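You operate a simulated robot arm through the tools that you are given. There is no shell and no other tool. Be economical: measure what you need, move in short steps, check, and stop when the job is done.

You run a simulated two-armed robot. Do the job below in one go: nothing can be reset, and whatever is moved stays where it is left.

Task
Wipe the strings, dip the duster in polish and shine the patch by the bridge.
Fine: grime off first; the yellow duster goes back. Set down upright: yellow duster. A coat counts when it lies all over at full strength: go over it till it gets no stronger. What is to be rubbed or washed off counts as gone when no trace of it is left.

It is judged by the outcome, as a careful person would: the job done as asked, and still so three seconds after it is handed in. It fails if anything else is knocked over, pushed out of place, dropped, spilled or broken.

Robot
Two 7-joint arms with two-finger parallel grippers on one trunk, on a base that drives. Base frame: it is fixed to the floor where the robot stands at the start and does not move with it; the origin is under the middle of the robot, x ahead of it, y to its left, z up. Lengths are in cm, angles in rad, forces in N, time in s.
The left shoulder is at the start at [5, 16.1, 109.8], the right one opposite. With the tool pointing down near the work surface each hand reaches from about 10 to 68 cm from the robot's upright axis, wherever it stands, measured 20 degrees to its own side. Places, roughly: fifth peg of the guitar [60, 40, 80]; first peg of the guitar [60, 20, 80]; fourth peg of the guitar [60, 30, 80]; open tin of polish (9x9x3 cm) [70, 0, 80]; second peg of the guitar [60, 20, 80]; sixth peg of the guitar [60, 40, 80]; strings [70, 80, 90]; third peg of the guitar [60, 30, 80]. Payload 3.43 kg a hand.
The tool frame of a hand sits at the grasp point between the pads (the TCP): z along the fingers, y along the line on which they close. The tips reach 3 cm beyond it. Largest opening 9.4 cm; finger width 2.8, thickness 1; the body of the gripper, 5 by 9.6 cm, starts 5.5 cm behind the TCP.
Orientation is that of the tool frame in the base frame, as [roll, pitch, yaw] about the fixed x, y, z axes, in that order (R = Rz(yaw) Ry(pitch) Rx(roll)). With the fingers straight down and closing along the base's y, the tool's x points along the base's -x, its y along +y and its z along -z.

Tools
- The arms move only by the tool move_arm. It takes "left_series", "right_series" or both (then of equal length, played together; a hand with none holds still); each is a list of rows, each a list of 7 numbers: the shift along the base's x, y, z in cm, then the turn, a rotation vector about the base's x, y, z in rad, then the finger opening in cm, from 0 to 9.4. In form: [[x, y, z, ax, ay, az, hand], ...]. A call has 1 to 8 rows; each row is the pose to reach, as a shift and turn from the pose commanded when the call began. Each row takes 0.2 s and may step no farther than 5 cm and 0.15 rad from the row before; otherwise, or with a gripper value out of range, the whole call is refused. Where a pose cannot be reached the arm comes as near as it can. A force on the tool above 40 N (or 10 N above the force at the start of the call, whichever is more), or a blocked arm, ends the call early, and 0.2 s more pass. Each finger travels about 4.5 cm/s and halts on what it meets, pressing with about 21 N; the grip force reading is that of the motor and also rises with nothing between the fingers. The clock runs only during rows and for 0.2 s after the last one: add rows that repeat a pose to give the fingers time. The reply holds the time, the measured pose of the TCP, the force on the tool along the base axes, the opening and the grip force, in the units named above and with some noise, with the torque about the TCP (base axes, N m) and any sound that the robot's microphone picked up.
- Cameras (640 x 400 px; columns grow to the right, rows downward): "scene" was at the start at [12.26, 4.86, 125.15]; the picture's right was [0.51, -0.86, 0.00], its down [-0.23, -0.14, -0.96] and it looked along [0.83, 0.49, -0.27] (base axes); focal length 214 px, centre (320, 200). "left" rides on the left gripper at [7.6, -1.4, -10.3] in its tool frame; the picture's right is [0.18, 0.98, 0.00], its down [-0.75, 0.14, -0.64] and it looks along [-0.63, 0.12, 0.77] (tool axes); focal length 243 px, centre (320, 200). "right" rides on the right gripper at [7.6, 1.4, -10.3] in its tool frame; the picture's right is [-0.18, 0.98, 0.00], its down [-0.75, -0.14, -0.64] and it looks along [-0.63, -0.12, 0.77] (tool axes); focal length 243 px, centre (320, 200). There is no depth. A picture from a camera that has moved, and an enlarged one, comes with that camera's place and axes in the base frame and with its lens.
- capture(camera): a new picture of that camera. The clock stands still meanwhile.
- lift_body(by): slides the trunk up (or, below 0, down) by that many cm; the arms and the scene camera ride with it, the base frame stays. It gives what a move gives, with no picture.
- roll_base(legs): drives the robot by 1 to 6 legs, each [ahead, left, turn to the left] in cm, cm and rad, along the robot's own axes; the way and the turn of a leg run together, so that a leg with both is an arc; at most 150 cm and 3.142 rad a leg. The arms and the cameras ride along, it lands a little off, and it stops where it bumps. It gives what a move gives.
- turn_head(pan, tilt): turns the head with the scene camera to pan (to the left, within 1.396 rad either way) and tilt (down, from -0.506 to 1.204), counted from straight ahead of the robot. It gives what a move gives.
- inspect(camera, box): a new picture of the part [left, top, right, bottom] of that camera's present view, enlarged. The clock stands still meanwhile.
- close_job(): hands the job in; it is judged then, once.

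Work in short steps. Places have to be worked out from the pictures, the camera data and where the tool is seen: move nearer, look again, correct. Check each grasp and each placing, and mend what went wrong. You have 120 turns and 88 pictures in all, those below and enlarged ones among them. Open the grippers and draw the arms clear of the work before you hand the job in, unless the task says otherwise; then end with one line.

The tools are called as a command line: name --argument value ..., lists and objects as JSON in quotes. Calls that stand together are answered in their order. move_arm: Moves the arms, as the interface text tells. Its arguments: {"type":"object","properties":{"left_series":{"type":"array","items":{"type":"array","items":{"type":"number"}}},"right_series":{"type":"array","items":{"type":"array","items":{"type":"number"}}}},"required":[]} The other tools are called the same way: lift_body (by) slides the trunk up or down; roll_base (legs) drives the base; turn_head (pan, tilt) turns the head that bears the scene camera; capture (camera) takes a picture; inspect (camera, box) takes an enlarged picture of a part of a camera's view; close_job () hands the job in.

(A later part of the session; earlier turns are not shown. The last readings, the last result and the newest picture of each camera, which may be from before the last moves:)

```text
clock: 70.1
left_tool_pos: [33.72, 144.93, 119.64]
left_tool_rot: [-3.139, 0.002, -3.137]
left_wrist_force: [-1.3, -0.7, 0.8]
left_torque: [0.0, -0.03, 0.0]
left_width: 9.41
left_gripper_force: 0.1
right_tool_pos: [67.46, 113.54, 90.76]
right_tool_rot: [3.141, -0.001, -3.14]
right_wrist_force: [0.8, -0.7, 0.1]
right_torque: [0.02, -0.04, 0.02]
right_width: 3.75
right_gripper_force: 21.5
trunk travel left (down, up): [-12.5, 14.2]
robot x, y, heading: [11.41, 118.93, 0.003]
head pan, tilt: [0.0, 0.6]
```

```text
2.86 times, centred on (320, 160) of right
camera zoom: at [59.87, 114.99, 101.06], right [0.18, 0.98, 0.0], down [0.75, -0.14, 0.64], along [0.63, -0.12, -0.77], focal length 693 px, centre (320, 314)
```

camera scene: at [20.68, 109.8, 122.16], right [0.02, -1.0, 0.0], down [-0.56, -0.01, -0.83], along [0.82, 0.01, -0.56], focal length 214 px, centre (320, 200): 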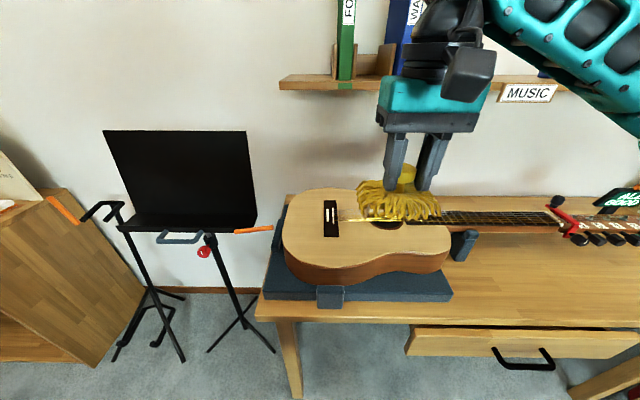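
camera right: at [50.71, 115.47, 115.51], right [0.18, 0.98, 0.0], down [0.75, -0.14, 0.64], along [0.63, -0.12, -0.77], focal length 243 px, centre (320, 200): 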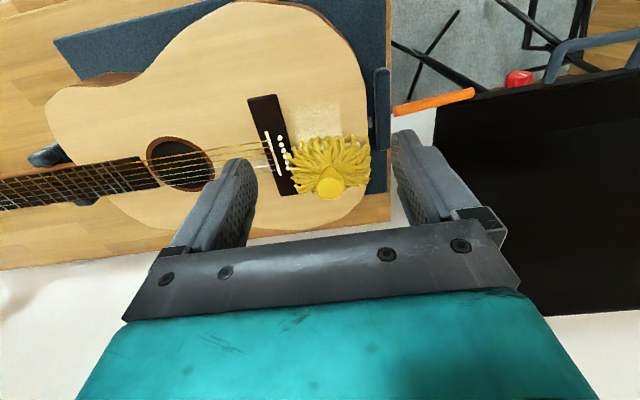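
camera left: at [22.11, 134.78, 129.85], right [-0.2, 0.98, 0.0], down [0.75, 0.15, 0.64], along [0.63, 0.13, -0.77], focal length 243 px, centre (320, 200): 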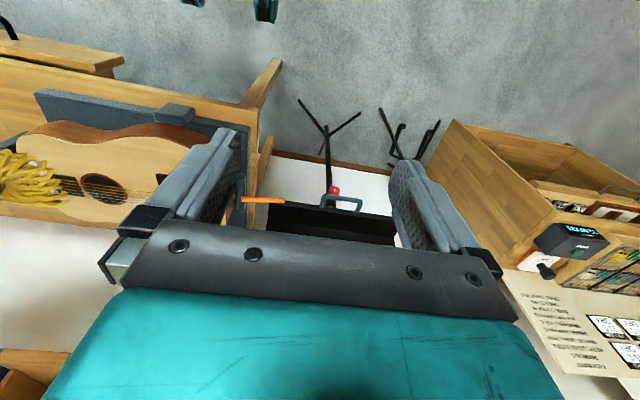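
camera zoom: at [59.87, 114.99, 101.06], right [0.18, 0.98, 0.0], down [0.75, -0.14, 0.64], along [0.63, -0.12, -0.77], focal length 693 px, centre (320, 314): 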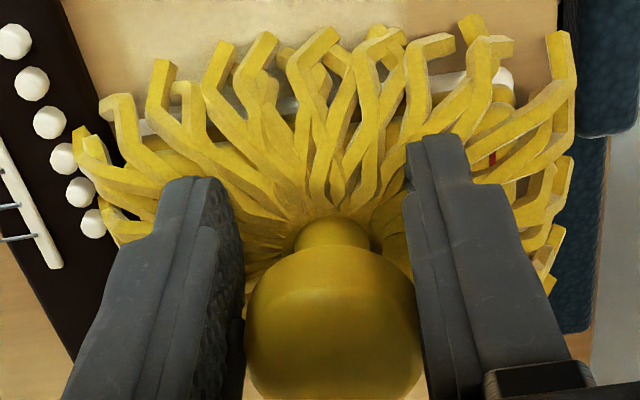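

Well gripped (3.75 cm), upright and lower on the knob. I press lightly and rub along x over the whole patch length.

move_arm --right_series '[[0, 0.2, -0.3, 0, 0, 0, 0], [1.5, 0.2, -0.3, 0, 0, 0, 0], [3, 0.2, -0.3, 0, 0, 0, 0], [1.5, 0.2, -0.3, 0, 0, 0, 0], [0, 0.2, -0.3, 0, 0, 0, 0], [-2, 0.2, -0.3, 0, 0, 0, 0], [-4, 0.2, -0.3, 0, 0, 0, 0], [-6, 0.2, -0.3, 0, 0, 0, 0]]'

inspect --camera "scene" --box '[300, 160, 400, 250]'

```text
clock: 71.9
left_tool_pos: [33.8, 144.92, 119.65]
left_tool_rot: [3.142, 0.003, -3.138]
left_wrist_force: [0.9, -0.3, 0.3]
left_torque: [-0.01, 0.03, -0.02]
left_width: 9.4
left_gripper_force: 0.0
right_tool_pos: [61.41, 113.79, 90.7]
right_tool_rot: [3.14, 0.005, -3.14]
right_wrist_force: [6.4, -0.2, 17.8]
right_torque: [-0.09, -0.4, 0.14]
right_width: 3.61
right_gripper_force: 21.3
trunk travel left (down, up): [-12.5, 14.2]
robot x, y, heading: [11.08, 118.55, 0.003]
head pan, tilt: [0.0, 0.6]
```

```text
4.44 times, centred on (350, 205) of scene
camera zoom: at [24.45, 118.65, 122.17], right [0.0, -1.0, 0.0], down [-0.56, 0.0, -0.83], along [0.83, 0.0, -0.56], focal length 953 px, centre (187, 178)
```

zoom: 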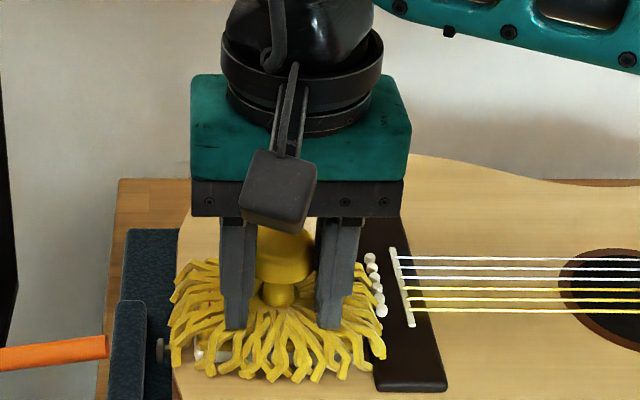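

Friction is dragging the knob a bit; I ease the pressure and stroke back and forth lightly.

move_arm --right_series '[[0, 0, 0.2, 0, 0, 0, 0], [1.5, 0, 0.2, 0, 0, 0, 0], [3, 0, 0.2, 0, 0, 0, 0], [4.5, 0, 0.2, 0, 0, 0, 0], [6, 0, 0.2, 0, 0, 0, 0], [7.5, 0, 0.2, 0, 0, 0, 0], [9, 0, 0.2, 0, 0, 0, 0], [7.5, 0, 0.2, 0, 0, 0, 0]]'

move_arm --right_series '[[-1.5, 0.5, 0, 0, 0, 0, 0], [-3, 0.5, 0, 0, 0, 0, 0], [-4.5, 0.5, 0, 0, 0, 0, 0], [-6, 0.5, 0, 0, 0, 0, 0], [-4.5, 0, 0, 0, 0, 0, 0], [-3, 0, 0, 0, 0, 0, 0], [-3, 0, 2, 0, 0, 0, 0], [-3, 0, 5, 0, 0, 0, 0]]'

move_arm --right_series '[[-3, -3, 1.5, 0, 0, 0, 0], [-6, -6, 2, 0, 0, 0, 0], [-9, -9, 2, 0, 0, 0, 0], [-12, -12, 2, 0, 0, 0, 0], [-14, -16, 2, 0, 0, 0, 0], [-14, -19, 2, 0, 0, 0, 0]]'

inspect --camera "scene" --box '[290, 170, 390, 250]'

```text
clock: 73.7
left_tool_pos: [33.9, 144.96, 119.61]
left_tool_rot: [3.141, 0.0, -3.137]
left_wrist_force: [0.1, 0.2, 0.7]
left_torque: [-0.05, 0.01, -0.03]
left_width: 9.38
left_gripper_force: 0.1
right_tool_pos: [69.14, 113.7, 90.81]
right_tool_rot: [-3.14, 0.001, -3.139]
right_wrist_force: [-0.1, 1.1, -0.9]
right_torque: [0.0, 0.01, -0.02]
right_width: 3.56
right_gripper_force: 21.2
trunk travel left (down, up): [-12.5, 14.2]
robot x, y, heading: [11.39, 118.79, 0.006]
head pan, tilt: [0.0, 0.6]
```

```text
clock: 75.5
left_tool_pos: [33.83, 144.92, 119.61]
left_tool_rot: [3.141, 0.002, -3.139]
left_wrist_force: [0.3, 0.2, 0.7]
left_torque: [-0.03, 0.0, 0.01]
left_width: 9.41
left_gripper_force: 0.0
right_tool_pos: [66.05, 113.86, 95.77]
right_tool_rot: [3.141, 0.0, -3.139]
right_wrist_force: [0.1, -0.8, -1.5]
right_torque: [0.03, 0.03, -0.01]
right_width: 3.58
right_gripper_force: 21.0
trunk travel left (down, up): [-12.5, 14.2]
robot x, y, heading: [11.48, 118.33, -0.001]
head pan, tilt: [0.0, 0.6]
```

```text
clock: 76.9
left_tool_pos: [33.89, 144.85, 119.65]
left_tool_rot: [3.141, 0.002, -3.138]
left_wrist_force: [-0.3, 0.9, -0.5]
left_torque: [0.01, -0.01, 0.01]
left_width: 9.4
left_gripper_force: 0.1
right_tool_pos: [52.2, 94.86, 97.83]
right_tool_rot: [3.139, 0.0, -3.137]
right_wrist_force: [-0.2, 0.0, 0.1]
right_torque: [0.02, -0.01, 0.0]
right_width: 3.57
right_gripper_force: 21.2
trunk travel left (down, up): [-12.5, 14.2]
robot x, y, heading: [11.61, 118.42, -0.0]
head pan, tilt: [0.0, 0.6]
```

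```text
5.00 times, centred on (340, 210) of scene
camera zoom: at [24.52, 118.6, 122.16], right [0.0, -1.0, 0.0], down [-0.56, 0.0, -0.83], along [0.83, 0.0, -0.56], focal length 1072 px, centre (220, 150)
```

zoom: 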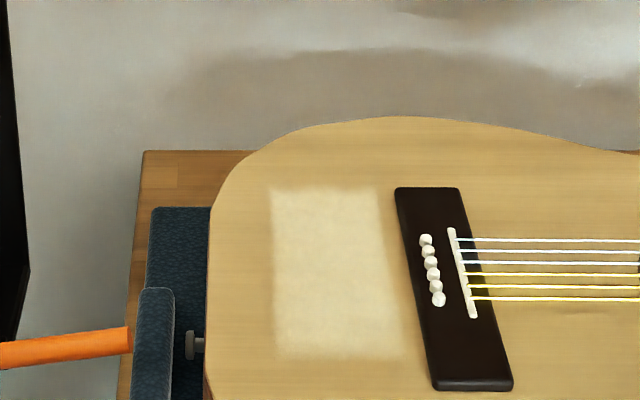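

The patch is now a clear rectangle; I zoom to check evenness, especially the edge near the bridge.

inspect --camera "scene" --box '[335, 200, 385, 250]'

```text
8.00 times, centred on (360, 225) of scene
camera zoom: at [24.52, 118.6, 122.16], right [0.0, -1.0, 0.0], down [-0.56, 0.0, -0.83], along [0.83, 0.0, -0.56], focal length 1716 px, centre (0, 0)
```

zoom: 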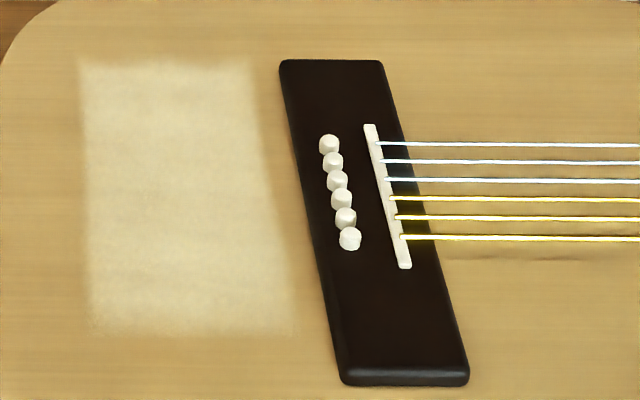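

Nearly even, with soft edges toward the bridge. I make another pass at y ≈ 113.3, then compare.

move_arm --right_series '[[0, 4, 1, 0, 0, 0, 0], [2, 8, 1, 0, 0, 0, 0], [5, 11.5, 1, 0, 0, 0, 0], [8, 15, 0.5, 0, 0, 0, 0], [10, 18.5, -1, 0, 0, 0, 0], [10, 18.6, -4.5, 0, 0, 0, 0], [10, 18.6, -7.0, 0, 0, 0, 0], [10, 18.6, -7.4, 0, 0, 0, 0]]'

```text
clock: 78.7
left_tool_pos: [33.67, 145.02, 119.75]
left_tool_rot: [3.141, 0.004, -3.138]
left_wrist_force: [0.4, -0.9, -0.3]
left_torque: [0.01, 0.02, -0.03]
left_width: 9.39
left_gripper_force: 0.2
right_tool_pos: [62.05, 113.55, 90.76]
right_tool_rot: [3.138, 0.005, -3.138]
right_wrist_force: [-0.4, 1.0, 15.8]
right_torque: [-0.29, 0.23, -0.04]
right_width: 3.53
right_gripper_force: 21.3
trunk travel left (down, up): [-12.5, 14.2]
robot x, y, heading: [11.39, 118.67, 0.003]
head pan, tilt: [0.0, 0.6]
```

In contact at 16 N; I ease a little and stroke the full length twice, staying close to the bridge.

move_arm --right_series '[[0, 0, 0.15, 0, 0, 0, 0], [-1.5, 0, 0.15, 0, 0, 0, 0], [0, -0.2, 0.15, 0, 0, 0, 0], [2, -0.2, 0.15, 0, 0, 0, 0], [4, -0.2, 0.15, 0, 0, 0, 0], [6, -0.2, 0.15, 0, 0, 0, 0], [8, -0.2, 0.15, 0, 0, 0, 0], [6, -0.2, 0.1, 0, 0, 0, 0]]'

move_arm --right_series '[[-2, -0.1, 0, 0, 0, 0, 0], [-4, -0.1, 0, 0, 0, 0, 0], [-6, -0.1, 0, 0, 0, 0, 0], [-7.5, 0, 0, 0, 0, 0, 0], [-5.5, 0.5, 0, 0, 0, 0, 0], [-3.5, 0.7, 0, 0, 0, 0, 0], [-1.5, 0.7, 0, 0, 0, 0, 0], [0.5, 0.7, 0, 0, 0, 0, 0]]'

move_arm --right_series '[[-2, 0, 0, 0, 0, 0, 0], [-4, 0, 0, 0, 0, 0, 0], [-4, 0, 2, 0, 0, 0, 0], [-4, 0, 6, 0, 0, 0, 0], [-7, -3, 7, 0, 0, 0, 0], [-10, -7, 7, 0, 0, 0, 0], [-13, -11, 7, 0, 0, 0, 0], [-14, -15.5, 7, 0, 0, 0, 0]]'

inspect --camera "scene" --box '[335, 200, 385, 250]'

```text
clock: 80.5
left_tool_pos: [33.95, 145.11, 119.69]
left_tool_rot: [-3.142, 0.001, -3.138]
left_wrist_force: [-0.6, -0.2, -0.5]
left_torque: [0.0, 0.0, 0.0]
left_width: 9.39
left_gripper_force: 0.2
right_tool_pos: [68.21, 113.18, 90.69]
right_tool_rot: [3.142, 0.009, -3.138]
right_wrist_force: [11.3, 7.1, 16.5]
right_torque: [-0.14, -0.41, 0.37]
right_width: 3.55
right_gripper_force: 21.5
trunk travel left (down, up): [-12.5, 14.2]
robot x, y, heading: [11.37, 118.18, 0.004]
head pan, tilt: [0.0, 0.6]
```

```text
clock: 82.3
left_tool_pos: [33.58, 145.03, 119.69]
left_tool_rot: [3.14, 0.004, -3.137]
left_wrist_force: [0.7, -0.2, -0.5]
left_torque: [-0.01, 0.0, 0.02]
left_width: 9.41
left_gripper_force: 0.1
right_tool_pos: [68.21, 114.05, 90.75]
right_tool_rot: [3.141, 0.004, -3.139]
right_wrist_force: [-10.5, 0.6, 20.3]
right_torque: [-0.25, 0.58, -0.13]
right_width: 3.46
right_gripper_force: 21.1
trunk travel left (down, up): [-12.5, 14.2]
robot x, y, heading: [11.22, 118.58, 0.001]
head pan, tilt: [0.0, 0.6]
```

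```text
clock: 84.1
left_tool_pos: [33.89, 144.85, 119.62]
left_tool_rot: [-3.14, 0.002, -3.138]
left_wrist_force: [0.7, -0.4, 0.2]
left_torque: [0.02, 0.0, 0.01]
left_width: 9.38
left_gripper_force: 0.0
right_tool_pos: [54.63, 98.07, 97.48]
right_tool_rot: [3.139, 0.001, -3.139]
right_wrist_force: [0.1, -0.6, -0.4]
right_torque: [0.01, 0.0, -0.02]
right_width: 3.5
right_gripper_force: 21.6
trunk travel left (down, up): [-12.5, 14.2]
robot x, y, heading: [11.81, 118.82, -0.002]
head pan, tilt: [0.0, 0.6]
```

```text
8.00 times, centred on (360, 225) of scene
camera zoom: at [24.51, 118.57, 122.16], right [0.0, -1.0, 0.0], down [-0.56, 0.0, -0.83], along [0.83, 0.0, -0.56], focal length 1716 px, centre (0, 0)
```

zoom: 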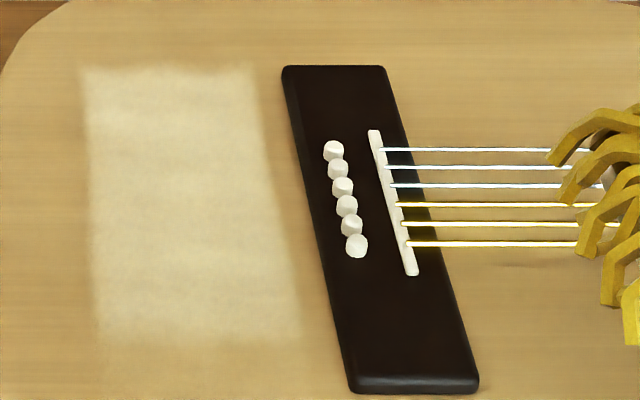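

The coat is even in the middle; the guitar crept about 0.2 cm under friction, so I'll use less pressure. One more light pass reaching farther in x.

move_arm --right_series '[[1, 4, 1, 0, 0, 0, 0], [3, 8, 1, 0, 0, 0, 0], [6, 11.5, 0.5, 0, 0, 0, 0], [8, 15, -0.5, 0, 0, 0, 0], [9, 15.6, -4, 0, 0, 0, 0], [9, 15.6, -6, 0, 0, 0, 0], [9, 15.6, -6.6, 0, 0, 0, 0], [9, 15.6, -6.7, 0, 0, 0, 0]]'

```text
clock: 85.3
left_tool_pos: [33.92, 144.98, 119.62]
left_tool_rot: [-3.141, 0.001, -3.141]
left_wrist_force: [-0.7, 0.1, 0.2]
left_torque: [0.02, 0.04, 0.01]
left_width: 9.42
left_gripper_force: 0.1
right_tool_pos: [63.51, 114.06, 95.02]
right_tool_rot: [3.132, 0.011, -3.138]
right_wrist_force: [-6.3, -2.4, 14.7]
right_torque: [-0.19, 0.1, -0.1]
right_width: 0.01
right_gripper_force: 21.0
trunk travel left (down, up): [-12.5, 14.2]
robot x, y, heading: [11.28, 118.75, 0.0]
head pan, tilt: [0.0, 0.6]
stopped in row 6 (right hand): the force on the tool passed its limit (the readings are from after the stop); the commanded pose is now the measured one
```

The fingers are closed on nothing and the move stopped. I look right away.

inspect --camera "scene" --box '[280, 140, 420, 260]'

```text
3.33 times, centred on (350, 200) of scene
camera zoom: at [24.48, 118.63, 122.18], right [0.0, -1.0, 0.0], down [-0.56, 0.0, -0.83], along [0.83, 0.0, -0.56], focal length 715 px, centre (220, 200)
```

zoom: 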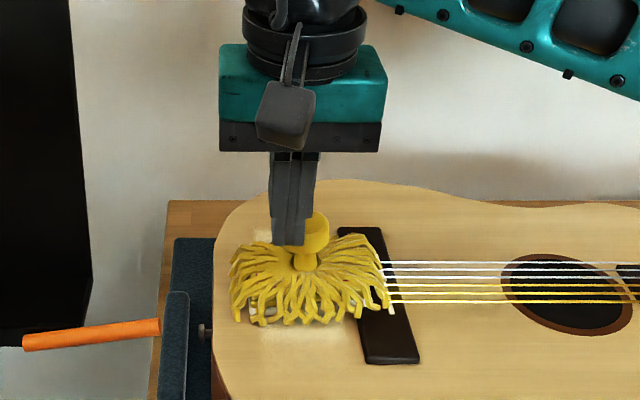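

The duster stands over the patch, against the bridge, knob beside the closed fingers. I lift straight up, open, and look.

move_arm --right_series '[[0, 0.3, 2, 0, 0, 0, 0], [0, 0.3, 5, 0, 0, 0, 0], [0, -0.5, 7, 0, 0, 0, 5], [0, -1, 7, 0, 0, 0, 9.4], [0, -1.5, 7, 0, 0, 0, 9.4], [0, -1.5, 7, 0, 0, 0, 9.4]]'

inspect --camera "scene" --box '[310, 170, 410, 250]'

inspect --camera "right" --box '[220, 80, 440, 220]'

```text
clock: 86.7
left_tool_pos: [33.96, 144.98, 119.62]
left_tool_rot: [3.14, 0.001, -3.138]
left_wrist_force: [0.5, 0.6, -0.6]
left_torque: [0.03, 0.0, -0.03]
left_width: 9.4
left_gripper_force: 0.1
right_tool_pos: [63.53, 112.44, 101.8]
right_tool_rot: [3.136, 0.009, -3.138]
right_wrist_force: [1.0, 0.0, 0.0]
right_torque: [-0.01, -0.01, -0.04]
right_width: 8.54
right_gripper_force: 0.1
trunk travel left (down, up): [-12.5, 14.2]
robot x, y, heading: [11.54, 118.35, -0.001]
head pan, tilt: [0.0, 0.6]
```

```text
5.00 times, centred on (360, 210) of scene
camera zoom: at [24.52, 118.62, 122.16], right [0.0, -1.0, 0.0], down [-0.56, 0.0, -0.83], along [0.83, 0.0, -0.56], focal length 1072 px, centre (120, 150)
```

zoom: 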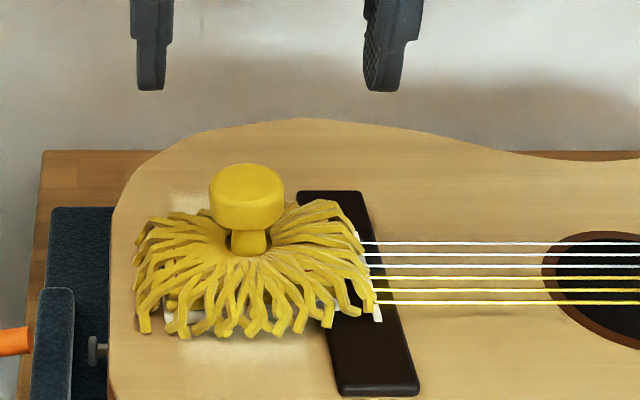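

```text
2.86 times, centred on (330, 150) of right
camera zoom: at [55.77, 113.77, 111.85], right [0.18, 0.98, 0.01], down [0.75, -0.14, 0.65], along [0.64, -0.11, -0.76], focal length 693 px, centre (291, 343)
```

zoom: 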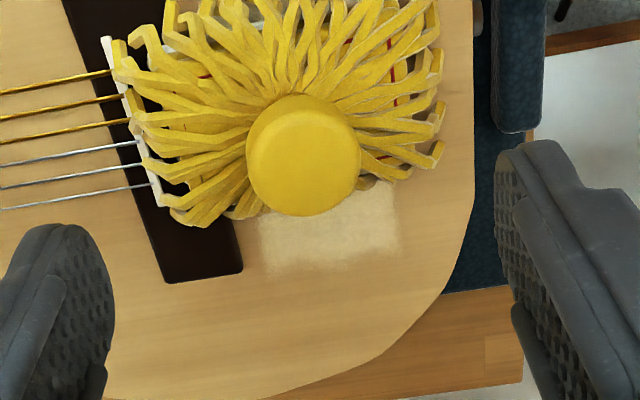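

Knob top triangulates to [65.0, 112.65, 92.9]; duster upright. I come down around it, deeper (TCP 90.4), and close.

move_arm --right_series '[[1.5, 0.2, -3, 0, 0, 0, 8], [1.5, 0.2, -6, 0, 0, 0, 6.8], [1.5, 0.2, -8.5, 0, 0, 0, 6.8], [1.5, 0.2, -11.3, 0, 0, 0, 6.8], [1.5, 0.2, -11.3, 0, 0, 0, 3], [1.5, 0.2, -11.3, 0, 0, 0, 0], [1.5, 0.2, -11.3, 0, 0, 0, 0], [1.5, 0.2, -11.3, 0, 0, 0, 0]]'

inspect --camera "right" --box '[220, 90, 420, 230]'

```text
clock: 87.9
left_tool_pos: [33.72, 144.94, 119.6]
left_tool_rot: [-3.141, 0.001, -3.139]
left_wrist_force: [-0.1, 0.2, -0.1]
left_torque: [0.02, -0.01, 0.0]
left_width: 9.38
left_gripper_force: 0.0
right_tool_pos: [65.12, 112.29, 91.57]
right_tool_rot: [3.136, 0.029, 3.141]
right_wrist_force: [1.0, 2.7, 18.3]
right_torque: [-0.55, 0.17, 0.13]
right_width: 4.81
right_gripper_force: 10.9
trunk travel left (down, up): [-12.5, 14.2]
robot x, y, heading: [11.1, 118.44, 0.001]
head pan, tilt: [0.0, 0.6]
stopped in row 5 (right hand): the force on the tool passed its limit (the readings are from after the stop); the commanded pose is now the measured one
```

```text
2.86 times, centred on (320, 160) of right
camera zoom: at [57.25, 113.69, 101.47], right [0.18, 0.98, 0.01], down [0.74, -0.15, 0.66], along [0.65, -0.11, -0.75], focal length 693 px, centre (320, 314)
```

zoom: 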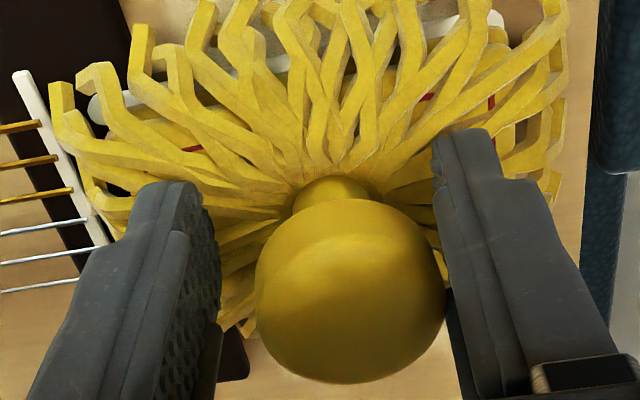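

A fingertip met the duster's base on the bridge side. I raise 0.5 cm, shift x by −0.5, and close.

move_arm --right_series '[[-0.3, 0.2, 0.5, 0, 0, 0, 5.4], [-0.5, 0.4, 0.5, 0, 0, 0, 5.4], [-0.5, 0.4, 0.5, 0, 0, 0, 2], [-0.5, 0.4, 0.5, 0, 0, 0, 0], [-0.5, 0.4, 0.5, 0, 0, 0, 0], [-0.5, 0.4, 0.5, 0, 0, 0, 0]]'

inspect --camera "right" --box '[220, 90, 420, 230]'

```text
clock: 89.3
left_tool_pos: [33.84, 144.93, 119.61]
left_tool_rot: [-3.141, 0.002, -3.14]
left_wrist_force: [-0.4, 0.2, -0.3]
left_torque: [-0.01, -0.02, 0.01]
left_width: 9.4
left_gripper_force: 0.2
right_tool_pos: [64.62, 112.52, 91.51]
right_tool_rot: [3.137, 0.019, 3.14]
right_wrist_force: [-0.4, 0.1, -0.3]
right_torque: [-0.01, 0.05, 0.01]
right_width: 3.87
right_gripper_force: 20.6
trunk travel left (down, up): [-12.5, 14.2]
robot x, y, heading: [11.06, 118.38, 0.001]
head pan, tilt: [0.0, 0.6]
```

```text
2.86 times, centred on (320, 160) of right
camera zoom: at [56.86, 114.07, 101.62], right [0.19, 0.98, 0.01], down [0.74, -0.14, 0.66], along [0.65, -0.12, -0.75], focal length 693 px, centre (320, 314)
```

zoom: 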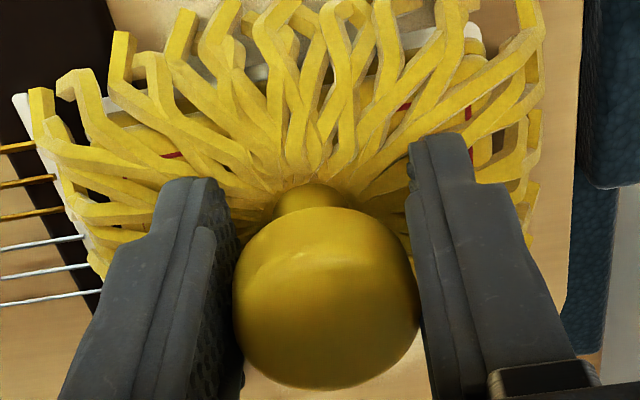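

Solid grip at full knob width (3.87). I lift 5 cm and look at both coat and duster.

move_arm --right_series '[[0, 0.3, 2, 0, 0, 0, 0], [0, 0.6, 4, 0, 0, 0, 0], [-2, 0, 6, 0, 0, 0, 0], [-5, -3, 7, 0, 0, 0, 0], [-8, -6, 7, 0, 0, 0, 0], [-10, -10, 7, 0, 0, 0, 0], [-11, -14.5, 7, 0, 0, 0, 0]]'

inspect --camera "scene" --box '[335, 200, 415, 250]'

```text
clock: 90.9
left_tool_pos: [33.93, 144.89, 119.65]
left_tool_rot: [3.141, 0.003, -3.141]
left_wrist_force: [0.3, 0.0, -0.2]
left_torque: [-0.02, 0.01, 0.01]
left_width: 9.41
left_gripper_force: 0.0
right_tool_pos: [53.7, 98.04, 98.42]
right_tool_rot: [3.139, 0.018, 3.139]
right_wrist_force: [-0.9, 0.0, -1.0]
right_torque: [0.01, -0.02, -0.01]
right_width: 3.83
right_gripper_force: 21.6
trunk travel left (down, up): [-12.5, 14.2]
robot x, y, heading: [11.38, 118.38, 0.005]
head pan, tilt: [0.0, 0.6]
```

```text
8.00 times, centred on (375, 225) of scene
camera zoom: at [24.49, 118.54, 122.16], right [0.0, -1.0, 0.0], down [-0.56, 0.0, -0.83], along [0.83, 0.0, -0.56], focal length 1716 px, centre (-120, 0)
```

zoom: 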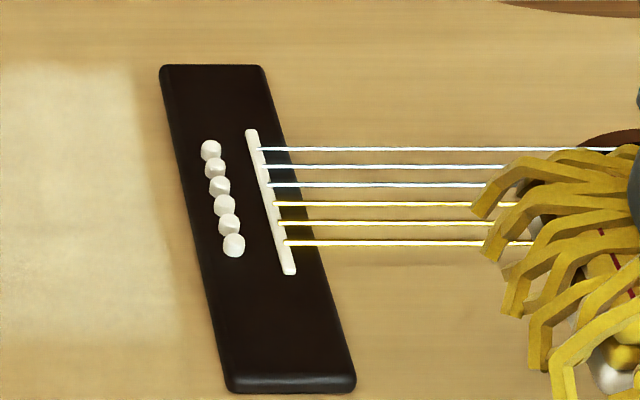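

The coat is even. I do one last light pass, approaching with care for contact height (~91.3).

move_arm --right_series '[[1, 4, 1, 0, 0, 0, 0], [3, 8, 1, 0, 0, 0, 0], [6, 11.5, 1, 0, 0, 0, 0], [8.5, 15, 0.5, 0, 0, 0, 0], [9, 16, -2, 0, 0, 0, 0], [9, 16, -5, 0, 0, 0, 0], [9, 16, -6.2, 0, 0, 0, 0], [9, 16, -6.7, 0, 0, 0, 0]]'

```text
clock: 92.7
left_tool_pos: [33.93, 144.97, 119.68]
left_tool_rot: [3.141, 0.001, -3.14]
left_wrist_force: [-1.0, 0.4, -0.5]
left_torque: [-0.01, 0.01, -0.03]
left_width: 9.38
left_gripper_force: 0.1
right_tool_pos: [62.69, 114.01, 91.84]
right_tool_rot: [3.137, 0.019, 3.141]
right_wrist_force: [0.3, 0.0, -0.3]
right_torque: [0.0, 0.01, 0.02]
right_width: 3.88
right_gripper_force: 20.8
trunk travel left (down, up): [-12.5, 14.2]
robot x, y, heading: [11.4, 118.34, 0.002]
head pan, tilt: [0.0, 0.6]
```

No contact yet; I lower in 0.25 cm steps.

move_arm --right_series '[[0, 0, -0.25, 0, 0, 0, 0], [0, 0, -0.5, 0, 0, 0, 0], [0, 0, -0.6, 0, 0, 0, 0]]'

```text
clock: 93.5
left_tool_pos: [33.91, 144.95, 119.63]
left_tool_rot: [3.141, 0.002, -3.139]
left_wrist_force: [0.1, 0.0, 0.0]
left_torque: [-0.02, -0.02, 0.03]
left_width: 9.39
left_gripper_force: 0.1
right_tool_pos: [62.69, 114.07, 91.37]
right_tool_rot: [3.138, 0.02, 3.137]
right_wrist_force: [1.4, -2.0, 5.0]
right_torque: [0.08, 0.02, -0.05]
right_width: 3.81
right_gripper_force: 20.8
trunk travel left (down, up): [-12.5, 14.2]
robot x, y, heading: [11.45, 118.21, 0.002]
head pan, tilt: [0.0, 0.6]
```

Contact at 5 N. I stroke lightly from x 61 to 71.5 and back.

move_arm --right_series '[[-1.8, 0, -0.05, 0, 0, 0, 0], [0, -0.3, -0.05, 0, 0, 0, 0], [2, -0.3, -0.05, 0, 0, 0, 0], [4, -0.3, -0.05, 0, 0, 0, 0], [6, -0.3, -0.05, 0, 0, 0, 0], [7.5, -0.3, -0.05, 0, 0, 0, 0], [9, -0.3, -0.05, 0, 0, 0, 0], [7.5, -0.3, -0.05, 0, 0, 0, 0]]'

move_arm --right_series '[[-1.5, -0.2, 0, 0, 0, 0, 0], [-3.5, -0.2, 0, 0, 0, 0, 0], [-5.5, -0.2, 0, 0, 0, 0, 0], [-7.5, -0.2, 0, 0, 0, 0, 0], [-9, -0.2, 0, 0, 0, 0, 0], [-7.5, 0, 0, 0, 0, 0, 0], [-7.5, 0.2, 2, 0, 0, 0, 0], [-7.5, 0.2, 6, 0, 0, 0, 0]]'

```text
clock: 95.3
left_tool_pos: [33.84, 144.91, 119.73]
left_tool_rot: [3.141, 0.001, -3.14]
left_wrist_force: [0.4, -0.1, -0.1]
left_torque: [0.04, 0.04, 0.0]
left_width: 9.39
left_gripper_force: 0.0
right_tool_pos: [70.05, 113.84, 91.27]
right_tool_rot: [3.137, 0.019, 3.139]
right_wrist_force: [-0.7, -0.5, 1.3]
right_torque: [0.01, 0.01, -0.04]
right_width: 3.81
right_gripper_force: 21.4
trunk travel left (down, up): [-12.5, 14.2]
robot x, y, heading: [11.34, 118.68, 0.001]
head pan, tilt: [0.0, 0.6]
```

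```text
clock: 97.1
left_tool_pos: [33.82, 144.95, 119.59]
left_tool_rot: [3.141, 0.002, -3.14]
left_wrist_force: [0.3, 0.1, 0.0]
left_torque: [0.0, -0.02, 0.0]
left_width: 9.39
left_gripper_force: 0.1
right_tool_pos: [62.51, 114.17, 97.37]
right_tool_rot: [3.137, 0.02, 3.14]
right_wrist_force: [0.1, 0.1, -0.5]
right_torque: [0.0, 0.0, 0.01]
right_width: 3.79
right_gripper_force: 21.4
trunk travel left (down, up): [-12.5, 14.2]
robot x, y, heading: [11.61, 119.0, -0.001]
head pan, tilt: [0.0, 0.6]
```

I retract the hand high and clear of the patch and inspect the result.

move_arm --right_series '[[-3, -2, 3, 0, 0, 0, 0], [-6, -4, 5, 0, 0, 0, 0], [-9, -7, 7, 0, 0, 0, 0], [-12, -10, 9, 0, 0, 0, 0], [-14, -14, 10, 0, 0, 0, 0], [-14, -18, 10, 0, 0, 0, 0]]'

inspect --camera "scene" --box '[335, 200, 385, 250]'

inspect --camera "scene" --box '[300, 170, 440, 270]'

```text
clock: 98.5
left_tool_pos: [33.89, 144.96, 119.62]
left_tool_rot: [-3.14, 0.002, -3.139]
left_wrist_force: [-0.6, -0.9, -0.3]
left_torque: [0.03, -0.01, -0.01]
left_width: 9.4
left_gripper_force: 0.0
right_tool_pos: [48.3, 96.16, 107.29]
right_tool_rot: [3.138, 0.018, -3.141]
right_wrist_force: [0.6, 0.1, -2.0]
right_torque: [0.01, 0.0, 0.02]
right_width: 3.8
right_gripper_force: 21.0
trunk travel left (down, up): [-12.5, 14.2]
robot x, y, heading: [11.59, 118.32, 0.007]
head pan, tilt: [0.0, 0.6]
```

```text
8.00 times, centred on (360, 225) of scene
camera zoom: at [24.49, 118.55, 122.16], right [0.0, -1.0, 0.0], down [-0.56, 0.0, -0.83], along [0.83, 0.0, -0.56], focal length 1716 px, centre (0, 0)
```

zoom: 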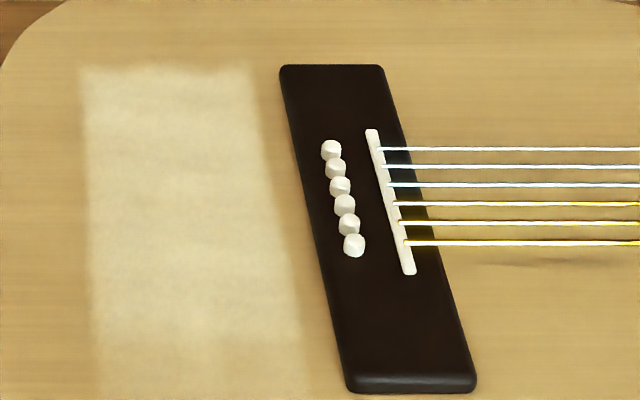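

```text
4.00 times, centred on (370, 220) of scene
camera zoom: at [24.49, 118.55, 122.16], right [0.0, -1.0, 0.0], down [-0.56, 0.0, -0.83], along [0.83, 0.0, -0.56], focal length 858 px, centre (120, 120)
```

zoom: 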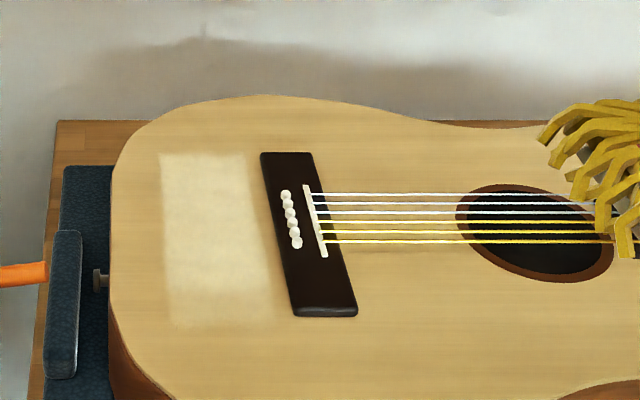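

The coat now shows a fainter strip extending nearer (to x ≈ 59 or less), so the patch is longer than I'd covered. I go back and work the near end.

move_arm --right_series '[[0, 4, -1, 0, 0, 0, 0], [2, 8, -3, 0, 0, 0, 0], [5, 11.5, -5, 0, 0, 0, 0], [8, 14.5, -7, 0, 0, 0, 0], [10, 17, -10, 0, 0, 0, 0], [10.5, 18, -13, 0, 0, 0, 0], [10.5, 18, -15.2, 0, 0, 0, 0], [10.5, 18, -15.8, 0, 0, 0, 0]]'

```text
refused: row 3 steps farther than a row can; nothing moved
```

Shortening the steps.

move_arm --right_series '[[0, 4, -1, 0, 0, 0, 0], [2, 8, -3, 0, 0, 0, 0], [4.5, 11, -5, 0, 0, 0, 0], [7, 14, -7.5, 0, 0, 0, 0], [9.5, 16.5, -10, 0, 0, 0, 0], [10.5, 17.8, -13, 0, 0, 0, 0], [10.5, 17.8, -15.2, 0, 0, 0, 0], [10.5, 17.8, -15.9, 0, 0, 0, 0]]'

```text
clock: 100.3
left_tool_pos: [33.92, 144.98, 119.74]
left_tool_rot: [3.141, 0.002, -3.139]
left_wrist_force: [-0.3, -0.9, -0.7]
left_torque: [-0.02, 0.0, -0.02]
left_width: 9.41
left_gripper_force: 0.0
right_tool_pos: [58.96, 113.86, 91.34]
right_tool_rot: [3.139, 0.019, 3.14]
right_wrist_force: [-0.2, -0.2, -0.5]
right_torque: [0.03, 0.0, 0.0]
right_width: 3.79
right_gripper_force: 20.9
trunk travel left (down, up): [-12.5, 14.2]
robot x, y, heading: [11.14, 118.56, 0.002]
head pan, tilt: [0.0, 0.6]
```

Just at the surface; I lower 0.25 cm and rub the near end.

move_arm --right_series '[[0, 0, -0.25, 0, 0, 0, 0], [-1.5, 0, -0.25, 0, 0, 0, 0], [0, 0, -0.25, 0, 0, 0, 0], [2, -0.3, -0.25, 0, 0, 0, 0], [4, -0.3, -0.25, 0, 0, 0, 0], [2, -0.3, -0.25, 0, 0, 0, 0], [0, -0.3, -0.25, 0, 0, 0, 0], [-1.5, -0.2, -0.25, 0, 0, 0, 0]]'

move_arm --right_series '[[1.5, 0.5, 0, 0, 0, 0, 0], [3, 0.6, 0, 0, 0, 0, 0], [5, 0.2, 0, 0, 0, 0, 0], [3, 0, 0, 0, 0, 0, 0], [1, 0, 0, 0, 0, 0, 0], [0, 0, 0, 0, 0, 0, 0], [1.5, 0, 0, 0, 0, 0, 0], [3, 0, 0, 0, 0, 0, 0]]'

```text
clock: 102.1
left_tool_pos: [33.91, 144.84, 119.65]
left_tool_rot: [-3.141, 0.003, -3.139]
left_wrist_force: [-0.9, -0.2, -0.3]
left_torque: [-0.01, 0.01, 0.02]
left_width: 9.41
left_gripper_force: 0.1
right_tool_pos: [57.64, 113.56, 90.97]
right_tool_rot: [3.135, 0.022, 3.138]
right_wrist_force: [4.3, -1.1, 7.5]
right_torque: [0.33, -0.15, -0.09]
right_width: 3.78
right_gripper_force: 20.9
trunk travel left (down, up): [-12.5, 14.2]
robot x, y, heading: [11.85, 118.52, 0.001]
head pan, tilt: [0.0, 0.6]
```

```text
clock: 103.9
left_tool_pos: [33.82, 144.99, 119.7]
left_tool_rot: [-3.141, 0.001, -3.141]
left_wrist_force: [-0.4, -0.1, -0.1]
left_torque: [0.03, 0.0, 0.0]
left_width: 9.4
left_gripper_force: 0.1
right_tool_pos: [60.49, 113.65, 90.98]
right_tool_rot: [3.14, 0.02, 3.139]
right_wrist_force: [-1.2, 1.1, 1.2]
right_torque: [-0.01, -0.03, 0.0]
right_width: 3.77
right_gripper_force: 21.6
trunk travel left (down, up): [-12.5, 14.2]
robot x, y, heading: [11.47, 118.43, 0.001]
head pan, tilt: [0.0, 0.6]
```

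Good light contact. Now a stroke to the far end (x 73) and back, then lift and look.

move_arm --right_series '[[2, 0, -0.1, 0, 0, 0, 0], [4, 0, -0.1, 0, 0, 0, 0], [6, 0, -0.1, 0, 0, 0, 0], [8, 0, -0.1, 0, 0, 0, 0], [10, 0, -0.1, 0, 0, 0, 0], [12, 0, -0.1, 0, 0, 0, 0], [10, 0, -0.1, 0, 0, 0, 0], [8, 0.3, -0.1, 0, 0, 0, 0]]'

move_arm --right_series '[[0, 0.2, 2, 0, 0, 0, 0], [0, 0.2, 6, 0, 0, 0, 0], [-3, -1, 9, 0, 0, 0, 0], [-7, -3, 10, 0, 0, 0, 0], [-11, -6, 11, 0, 0, 0, 0], [-15, -9, 12, 0, 0, 0, 0], [-18, -13, 12, 0, 0, 0, 0], [-19, -17.5, 12, 0, 0, 0, 0]]'

inspect --camera "scene" --box '[320, 195, 390, 265]'

```text
clock: 105.7
left_tool_pos: [33.98, 144.98, 119.62]
left_tool_rot: [-3.141, 0.001, -3.138]
left_wrist_force: [0.1, 0.6, -1.2]
left_torque: [-0.02, -0.01, -0.01]
left_width: 9.41
left_gripper_force: 0.0
right_tool_pos: [68.53, 113.98, 90.93]
right_tool_rot: [3.138, 0.017, 3.14]
right_wrist_force: [1.7, 0.3, 3.9]
right_torque: [0.01, -0.25, 0.02]
right_width: 3.79
right_gripper_force: 20.8
trunk travel left (down, up): [-12.5, 14.2]
robot x, y, heading: [11.26, 118.62, 0.002]
head pan, tilt: [0.0, 0.6]
```

```text
refused: row 5 steps farther than a row can; nothing moved
```

```text
5.71 times, centred on (355, 230) of scene
camera zoom: at [24.48, 118.59, 122.16], right [0.0, -1.0, 0.0], down [-0.56, 0.0, -0.83], along [0.83, 0.0, -0.56], focal length 1226 px, centre (120, 29)
```

zoom: 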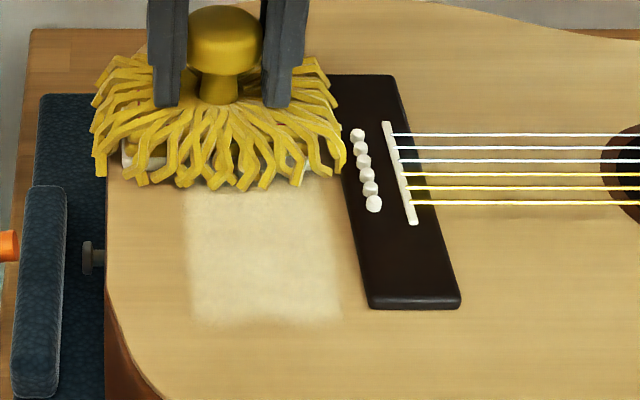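

Near end is full now, down to a crisp edge. I lift off in shorter steps and check the whole.

move_arm --right_series '[[0, 0.2, 2, 0, 0, 0, 0], [0, 0.2, 6, 0, 0, 0, 0], [-3, -1, 9, 0, 0, 0, 0], [-6.5, -3, 10, 0, 0, 0, 0], [-10, -6, 11, 0, 0, 0, 0], [-13, -9, 12, 0, 0, 0, 0], [-16, -13, 12, 0, 0, 0, 0], [-17.5, -17, 13, 0, 0, 0, 0]]'

inspect --camera "scene" --box '[325, 195, 395, 260]'

```text
clock: 107.5
left_tool_pos: [33.88, 144.82, 119.67]
left_tool_rot: [-3.141, 0.001, -3.14]
left_wrist_force: [0.0, -1.2, 0.7]
left_torque: [-0.01, 0.01, 0.03]
left_width: 9.43
left_gripper_force: 0.1
right_tool_pos: [51.17, 96.69, 104.22]
right_tool_rot: [3.138, 0.018, 3.141]
right_wrist_force: [-0.3, 0.9, -0.2]
right_torque: [-0.02, -0.03, 0.03]
right_width: 3.75
right_gripper_force: 20.9
trunk travel left (down, up): [-12.5, 14.2]
robot x, y, heading: [11.55, 118.72, -0.001]
head pan, tilt: [0.0, 0.6]
```

```text
6.15 times, centred on (360, 228) of scene
camera zoom: at [24.48, 118.55, 122.16], right [0.0, -1.0, 0.0], down [-0.56, 0.0, -0.83], along [0.83, 0.0, -0.56], focal length 1320 px, centre (74, 31)
```

zoom: 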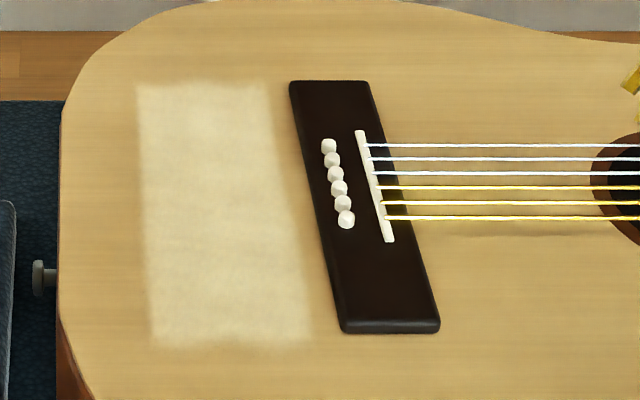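

The coat is an even full rectangle. Now I raise the hand and drive back to the duster's original place at [52.7, 5.1].

move_arm --right_series '[[0, 2, 3, 0, 0, 0, 0], [0, 4, 6, 0, 0, 0, 0]]'

roll_base --legs '[[-12, 0, 0], [0, -96, 0], [4, 0, 0]]'

turn_head --pan -0.2 --tilt 0.7

capture --camera "scene"

```text
clock: 108.1
left_tool_pos: [33.8, 144.87, 119.65]
left_tool_rot: [-3.141, 0.002, -3.14]
left_wrist_force: [1.0, 0.6, -0.2]
left_torque: [0.03, -0.03, 0.03]
left_width: 9.39
left_gripper_force: 0.0
right_tool_pos: [51.01, 100.87, 110.11]
right_tool_rot: [3.138, 0.019, 3.14]
right_wrist_force: [-0.7, 1.0, -0.6]
right_torque: [0.0, 0.0, 0.0]
right_width: 3.75
right_gripper_force: 21.2
trunk travel left (down, up): [-12.5, 14.2]
robot x, y, heading: [11.74, 118.64, -0.001]
head pan, tilt: [0.0, 0.6]
```

```text
clock: 114.5
left_tool_pos: [25.53, 47.98, 119.69]
left_tool_rot: [-3.141, 0.001, 3.132]
left_wrist_force: [-0.1, -0.5, -0.5]
left_torque: [0.01, 0.02, 0.01]
left_width: 9.43
left_gripper_force: 0.0
right_tool_pos: [42.32, 3.51, 109.99]
right_tool_rot: [3.138, 0.019, 3.128]
right_wrist_force: [0.6, -0.4, -1.3]
right_torque: [-0.03, 0.03, 0.0]
right_width: 3.73
right_gripper_force: 21.5
trunk travel left (down, up): [-12.5, 14.2]
robot x, y, heading: [3.04, 21.89, -0.01]
head pan, tilt: [0.0, 0.6]
```

```text
clock: 115.2
left_tool_pos: [25.53, 47.95, 119.72]
left_tool_rot: [-3.141, 0.002, 3.131]
left_wrist_force: [0.4, -0.5, -0.7]
left_torque: [0.02, 0.01, -0.02]
left_width: 9.41
left_gripper_force: 0.0
right_tool_pos: [42.19, 3.69, 110.08]
right_tool_rot: [3.138, 0.019, 3.126]
right_wrist_force: [1.0, -0.6, 0.0]
right_torque: [-0.03, 0.0, -0.01]
right_width: 3.74
right_gripper_force: 20.9
trunk travel left (down, up): [-12.5, 14.2]
robot x, y, heading: [2.72, 21.85, -0.01]
head pan, tilt: [-0.201, 0.7]
```

```text
8 pictures are left
camera scene: at [15.31, 20.11, 121.3], right [-0.21, -0.98, 0.0], down [-0.63, 0.14, -0.77], along [0.75, -0.16, -0.64], focal length 214 px, centre (320, 200)
```

scene: 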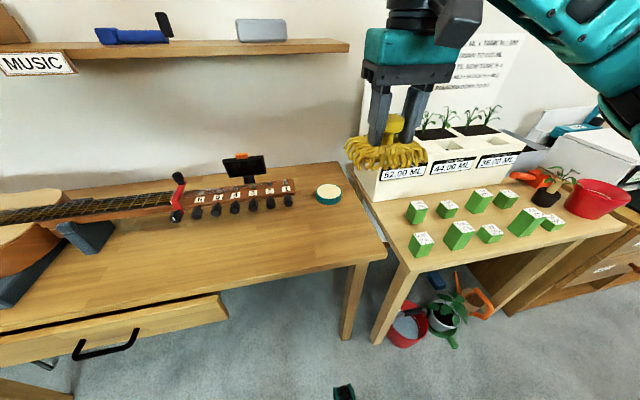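

Clear path. I move above the original spot and descend to z ≈ 83.

move_arm --right_series '[[2.5, 0.4, -3, 0, 0, 0, 0], [5, 0.8, -6, 0, 0, 0, 0], [7.5, 1.2, -9, 0, 0, 0, 0], [10, 1.5, -12, 0, 0, 0, 0], [10.4, 1.5, -16, 0, 0, 0, 0], [10.4, 1.5, -20, 0, 0, 0, 0], [10.4, 1.5, -24, 0, 0, 0, 0], [10.4, 1.5, -27, 0, 0, 0, 0]]'

inspect --camera "scene" --box '[300, 170, 440, 280]'

```text
clock: 117.0
left_tool_pos: [25.41, 47.96, 119.6]
left_tool_rot: [3.141, 0.002, 3.131]
left_wrist_force: [0.2, 0.4, 0.3]
left_torque: [-0.02, 0.02, 0.01]
left_width: 9.39
left_gripper_force: 0.1
right_tool_pos: [52.7, 5.31, 83.16]
right_tool_rot: [3.137, 0.018, 3.126]
right_wrist_force: [0.3, -0.3, -1.8]
right_torque: [0.04, 0.0, -0.02]
right_width: 3.71
right_gripper_force: 20.9
trunk travel left (down, up): [-12.5, 14.2]
robot x, y, heading: [2.78, 22.03, -0.01]
head pan, tilt: [-0.201, 0.7]
```

```text
3.64 times, centred on (370, 225) of scene
camera zoom: at [15.31, 20.09, 121.3], right [-0.21, -0.98, 0.0], down [-0.63, 0.14, -0.76], along [0.75, -0.16, -0.64], focal length 780 px, centre (138, 109)
```

zoom: 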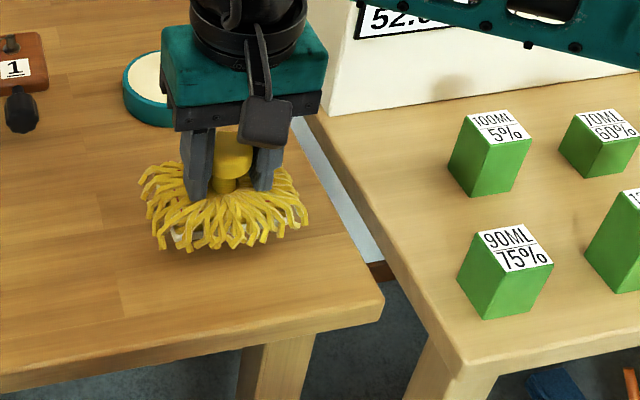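

Over its original spot; I lower gradually to the table.

move_arm --right_series '[[0, 0, -0.8, 0, 0, 0, 0], [0, 0, -1.6, 0, 0, 0, 0], [0, 0, -2.1, 0, 0, 0, 0], [0, 0, -2.4, 0, 0, 0, 0]]'

```text
clock: 118.0
left_tool_pos: [25.52, 48.11, 119.65]
left_tool_rot: [-3.141, 0.001, 3.132]
left_wrist_force: [0.2, 0.7, -0.1]
left_torque: [0.02, 0.0, 0.04]
left_width: 9.36
left_gripper_force: 0.1
right_tool_pos: [52.57, 5.22, 80.59]
right_tool_rot: [3.14, 0.019, 3.128]
right_wrist_force: [0.2, 0.4, -0.8]
right_torque: [0.0, -0.01, -0.01]
right_width: 3.71
right_gripper_force: 21.2
trunk travel left (down, up): [-12.5, 14.2]
robot x, y, heading: [2.99, 22.02, -0.017]
head pan, tilt: [-0.201, 0.7]
```

No contact yet; further in small steps.

move_arm --right_series '[[0, 0, -0.2, 0, 0, 0, 0], [0, 0, -0.35, 0, 0, 0, 0]]'

```text
clock: 118.6
left_tool_pos: [25.52, 47.92, 119.62]
left_tool_rot: [-3.141, 0.003, 3.131]
left_wrist_force: [1.1, 0.4, 0.4]
left_torque: [0.0, 0.0, 0.03]
left_width: 9.42
left_gripper_force: 0.0
right_tool_pos: [52.64, 5.15, 80.28]
right_tool_rot: [3.139, 0.018, 3.127]
right_wrist_force: [0.6, 0.3, -0.8]
right_torque: [-0.03, -0.01, 0.02]
right_width: 3.74
right_gripper_force: 21.0
trunk travel left (down, up): [-12.5, 14.2]
robot x, y, heading: [2.65, 21.99, -0.013]
head pan, tilt: [-0.201, 0.7]
```

move_arm --right_series '[[0, 0, -0.15, 0, 0, 0, 0], [0, 0, -0.3, 0, 0, 0, 0]]'

```text
clock: 119.2
left_tool_pos: [25.54, 47.95, 119.68]
left_tool_rot: [-3.141, 0.001, 3.132]
left_wrist_force: [0.1, 0.4, 0.0]
left_torque: [-0.02, 0.03, -0.01]
left_width: 9.38
left_gripper_force: 0.0
right_tool_pos: [52.67, 5.17, 79.97]
right_tool_rot: [3.138, 0.019, 3.128]
right_wrist_force: [0.5, -0.2, -0.5]
right_torque: [-0.01, -0.03, -0.02]
right_width: 3.71
right_gripper_force: 21.6
trunk travel left (down, up): [-12.5, 14.2]
robot x, y, heading: [2.77, 21.87, -0.009]
head pan, tilt: [-0.201, 0.7]
```

Still no load at z 79.97; I look at the gap before going on.

inspect --camera "scene" --box '[320, 200, 390, 250]'

move_arm --right_series '[[0, 0, -0.15, 0, 0, 0, 0], [0, 0, -0.3, 0, 0, 0, 0]]'

```text
8.00 times, centred on (355, 225) of scene
camera zoom: at [15.31, 20.1, 121.3], right [-0.21, -0.98, 0.0], down [-0.63, 0.14, -0.76], along [0.75, -0.16, -0.64], focal length 1716 px, centre (40, 0)
```

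zoom: 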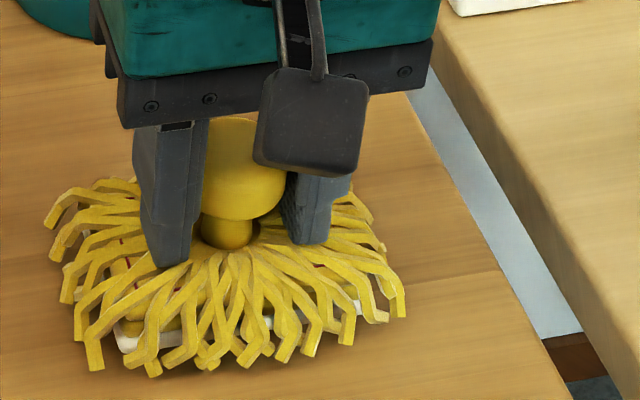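

```text
clock: 119.8
left_tool_pos: [25.59, 48.04, 119.72]
left_tool_rot: [-3.141, 0.001, 3.131]
left_wrist_force: [0.3, -0.1, 0.0]
left_torque: [0.02, 0.01, -0.04]
left_width: 9.4
left_gripper_force: 0.2
right_tool_pos: [52.66, 5.16, 79.78]
right_tool_rot: [3.138, 0.02, 3.129]
right_wrist_force: [0.2, -0.5, -0.6]
right_torque: [0.02, -0.04, -0.02]
right_width: 3.74
right_gripper_force: 21.3
trunk travel left (down, up): [-12.5, 14.2]
robot x, y, heading: [2.92, 21.74, -0.009]
head pan, tilt: [-0.201, 0.7]
```

Very close to the table; a bit more.

move_arm --right_series '[[0, 0, -0.1, 0, 0, 0, 0], [0, 0, -0.2, 0, 0, 0, 0], [0, 0, -0.3, 0, 0, 0, 0]]'

```text
clock: 120.6
left_tool_pos: [25.56, 47.98, 119.6]
left_tool_rot: [-3.141, 0.003, 3.133]
left_wrist_force: [0.0, -0.9, -0.6]
left_torque: [0.01, 0.01, 0.0]
left_width: 9.39
left_gripper_force: 0.1
right_tool_pos: [52.6, 5.13, 79.49]
right_tool_rot: [3.138, 0.02, 3.128]
right_wrist_force: [0.0, -0.6, 1.0]
right_torque: [-0.13, -0.06, 0.0]
right_width: 3.72
right_gripper_force: 21.1
trunk travel left (down, up): [-12.5, 14.2]
robot x, y, heading: [2.68, 22.03, -0.009]
head pan, tilt: [-0.201, 0.7]
```

Touching now. I settle 0.1 cm more, open gently, and withdraw straight up.

move_arm --right_series '[[0, 0, -0.12, 0, 0, 0, 0], [0, 0, -0.12, 0, 0, 0, 4.5], [0, 0, -0.1, 0, 0, 0, 5.5], [0, 0, -0.1, 0, 0, 0, 6.5], [0, 0, -0.1, 0, 0, 0, 6.5], [0, 0, 1, 0, 0, 0, 6.5], [0, 0, 4, 0, 0, 0, 7], [0, 0, 8, 0, 0, 0, 7]]'

inspect --camera "scene" --box '[300, 160, 420, 260]'

```text
clock: 122.4
left_tool_pos: [25.52, 48.01, 119.67]
left_tool_rot: [-3.14, 0.002, 3.132]
left_wrist_force: [-0.3, -0.1, 0.2]
left_torque: [0.0, 0.01, 0.04]
left_width: 9.41
left_gripper_force: 0.1
right_tool_pos: [52.6, 5.24, 87.45]
right_tool_rot: [3.139, 0.02, 3.126]
right_wrist_force: [-0.4, -0.1, 0.4]
right_torque: [-0.01, -0.01, -0.01]
right_width: 7.01
right_gripper_force: 0.0
trunk travel left (down, up): [-12.5, 14.2]
robot x, y, heading: [2.78, 22.01, -0.014]
head pan, tilt: [-0.201, 0.7]
```

```text
4.00 times, centred on (360, 210) of scene
camera zoom: at [15.28, 20.11, 121.3], right [-0.21, -0.98, 0.0], down [-0.63, 0.14, -0.77], along [0.75, -0.16, -0.64], focal length 858 px, centre (160, 160)
```

zoom: 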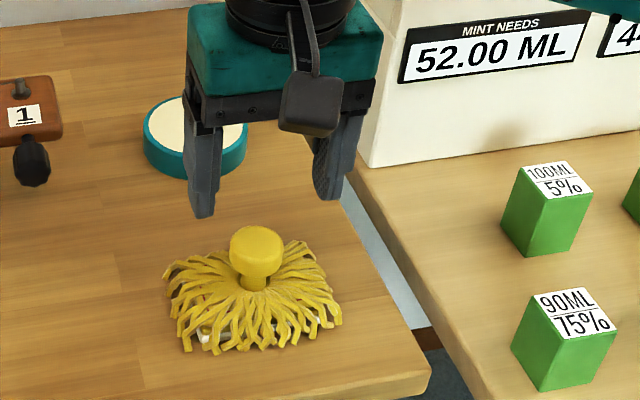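

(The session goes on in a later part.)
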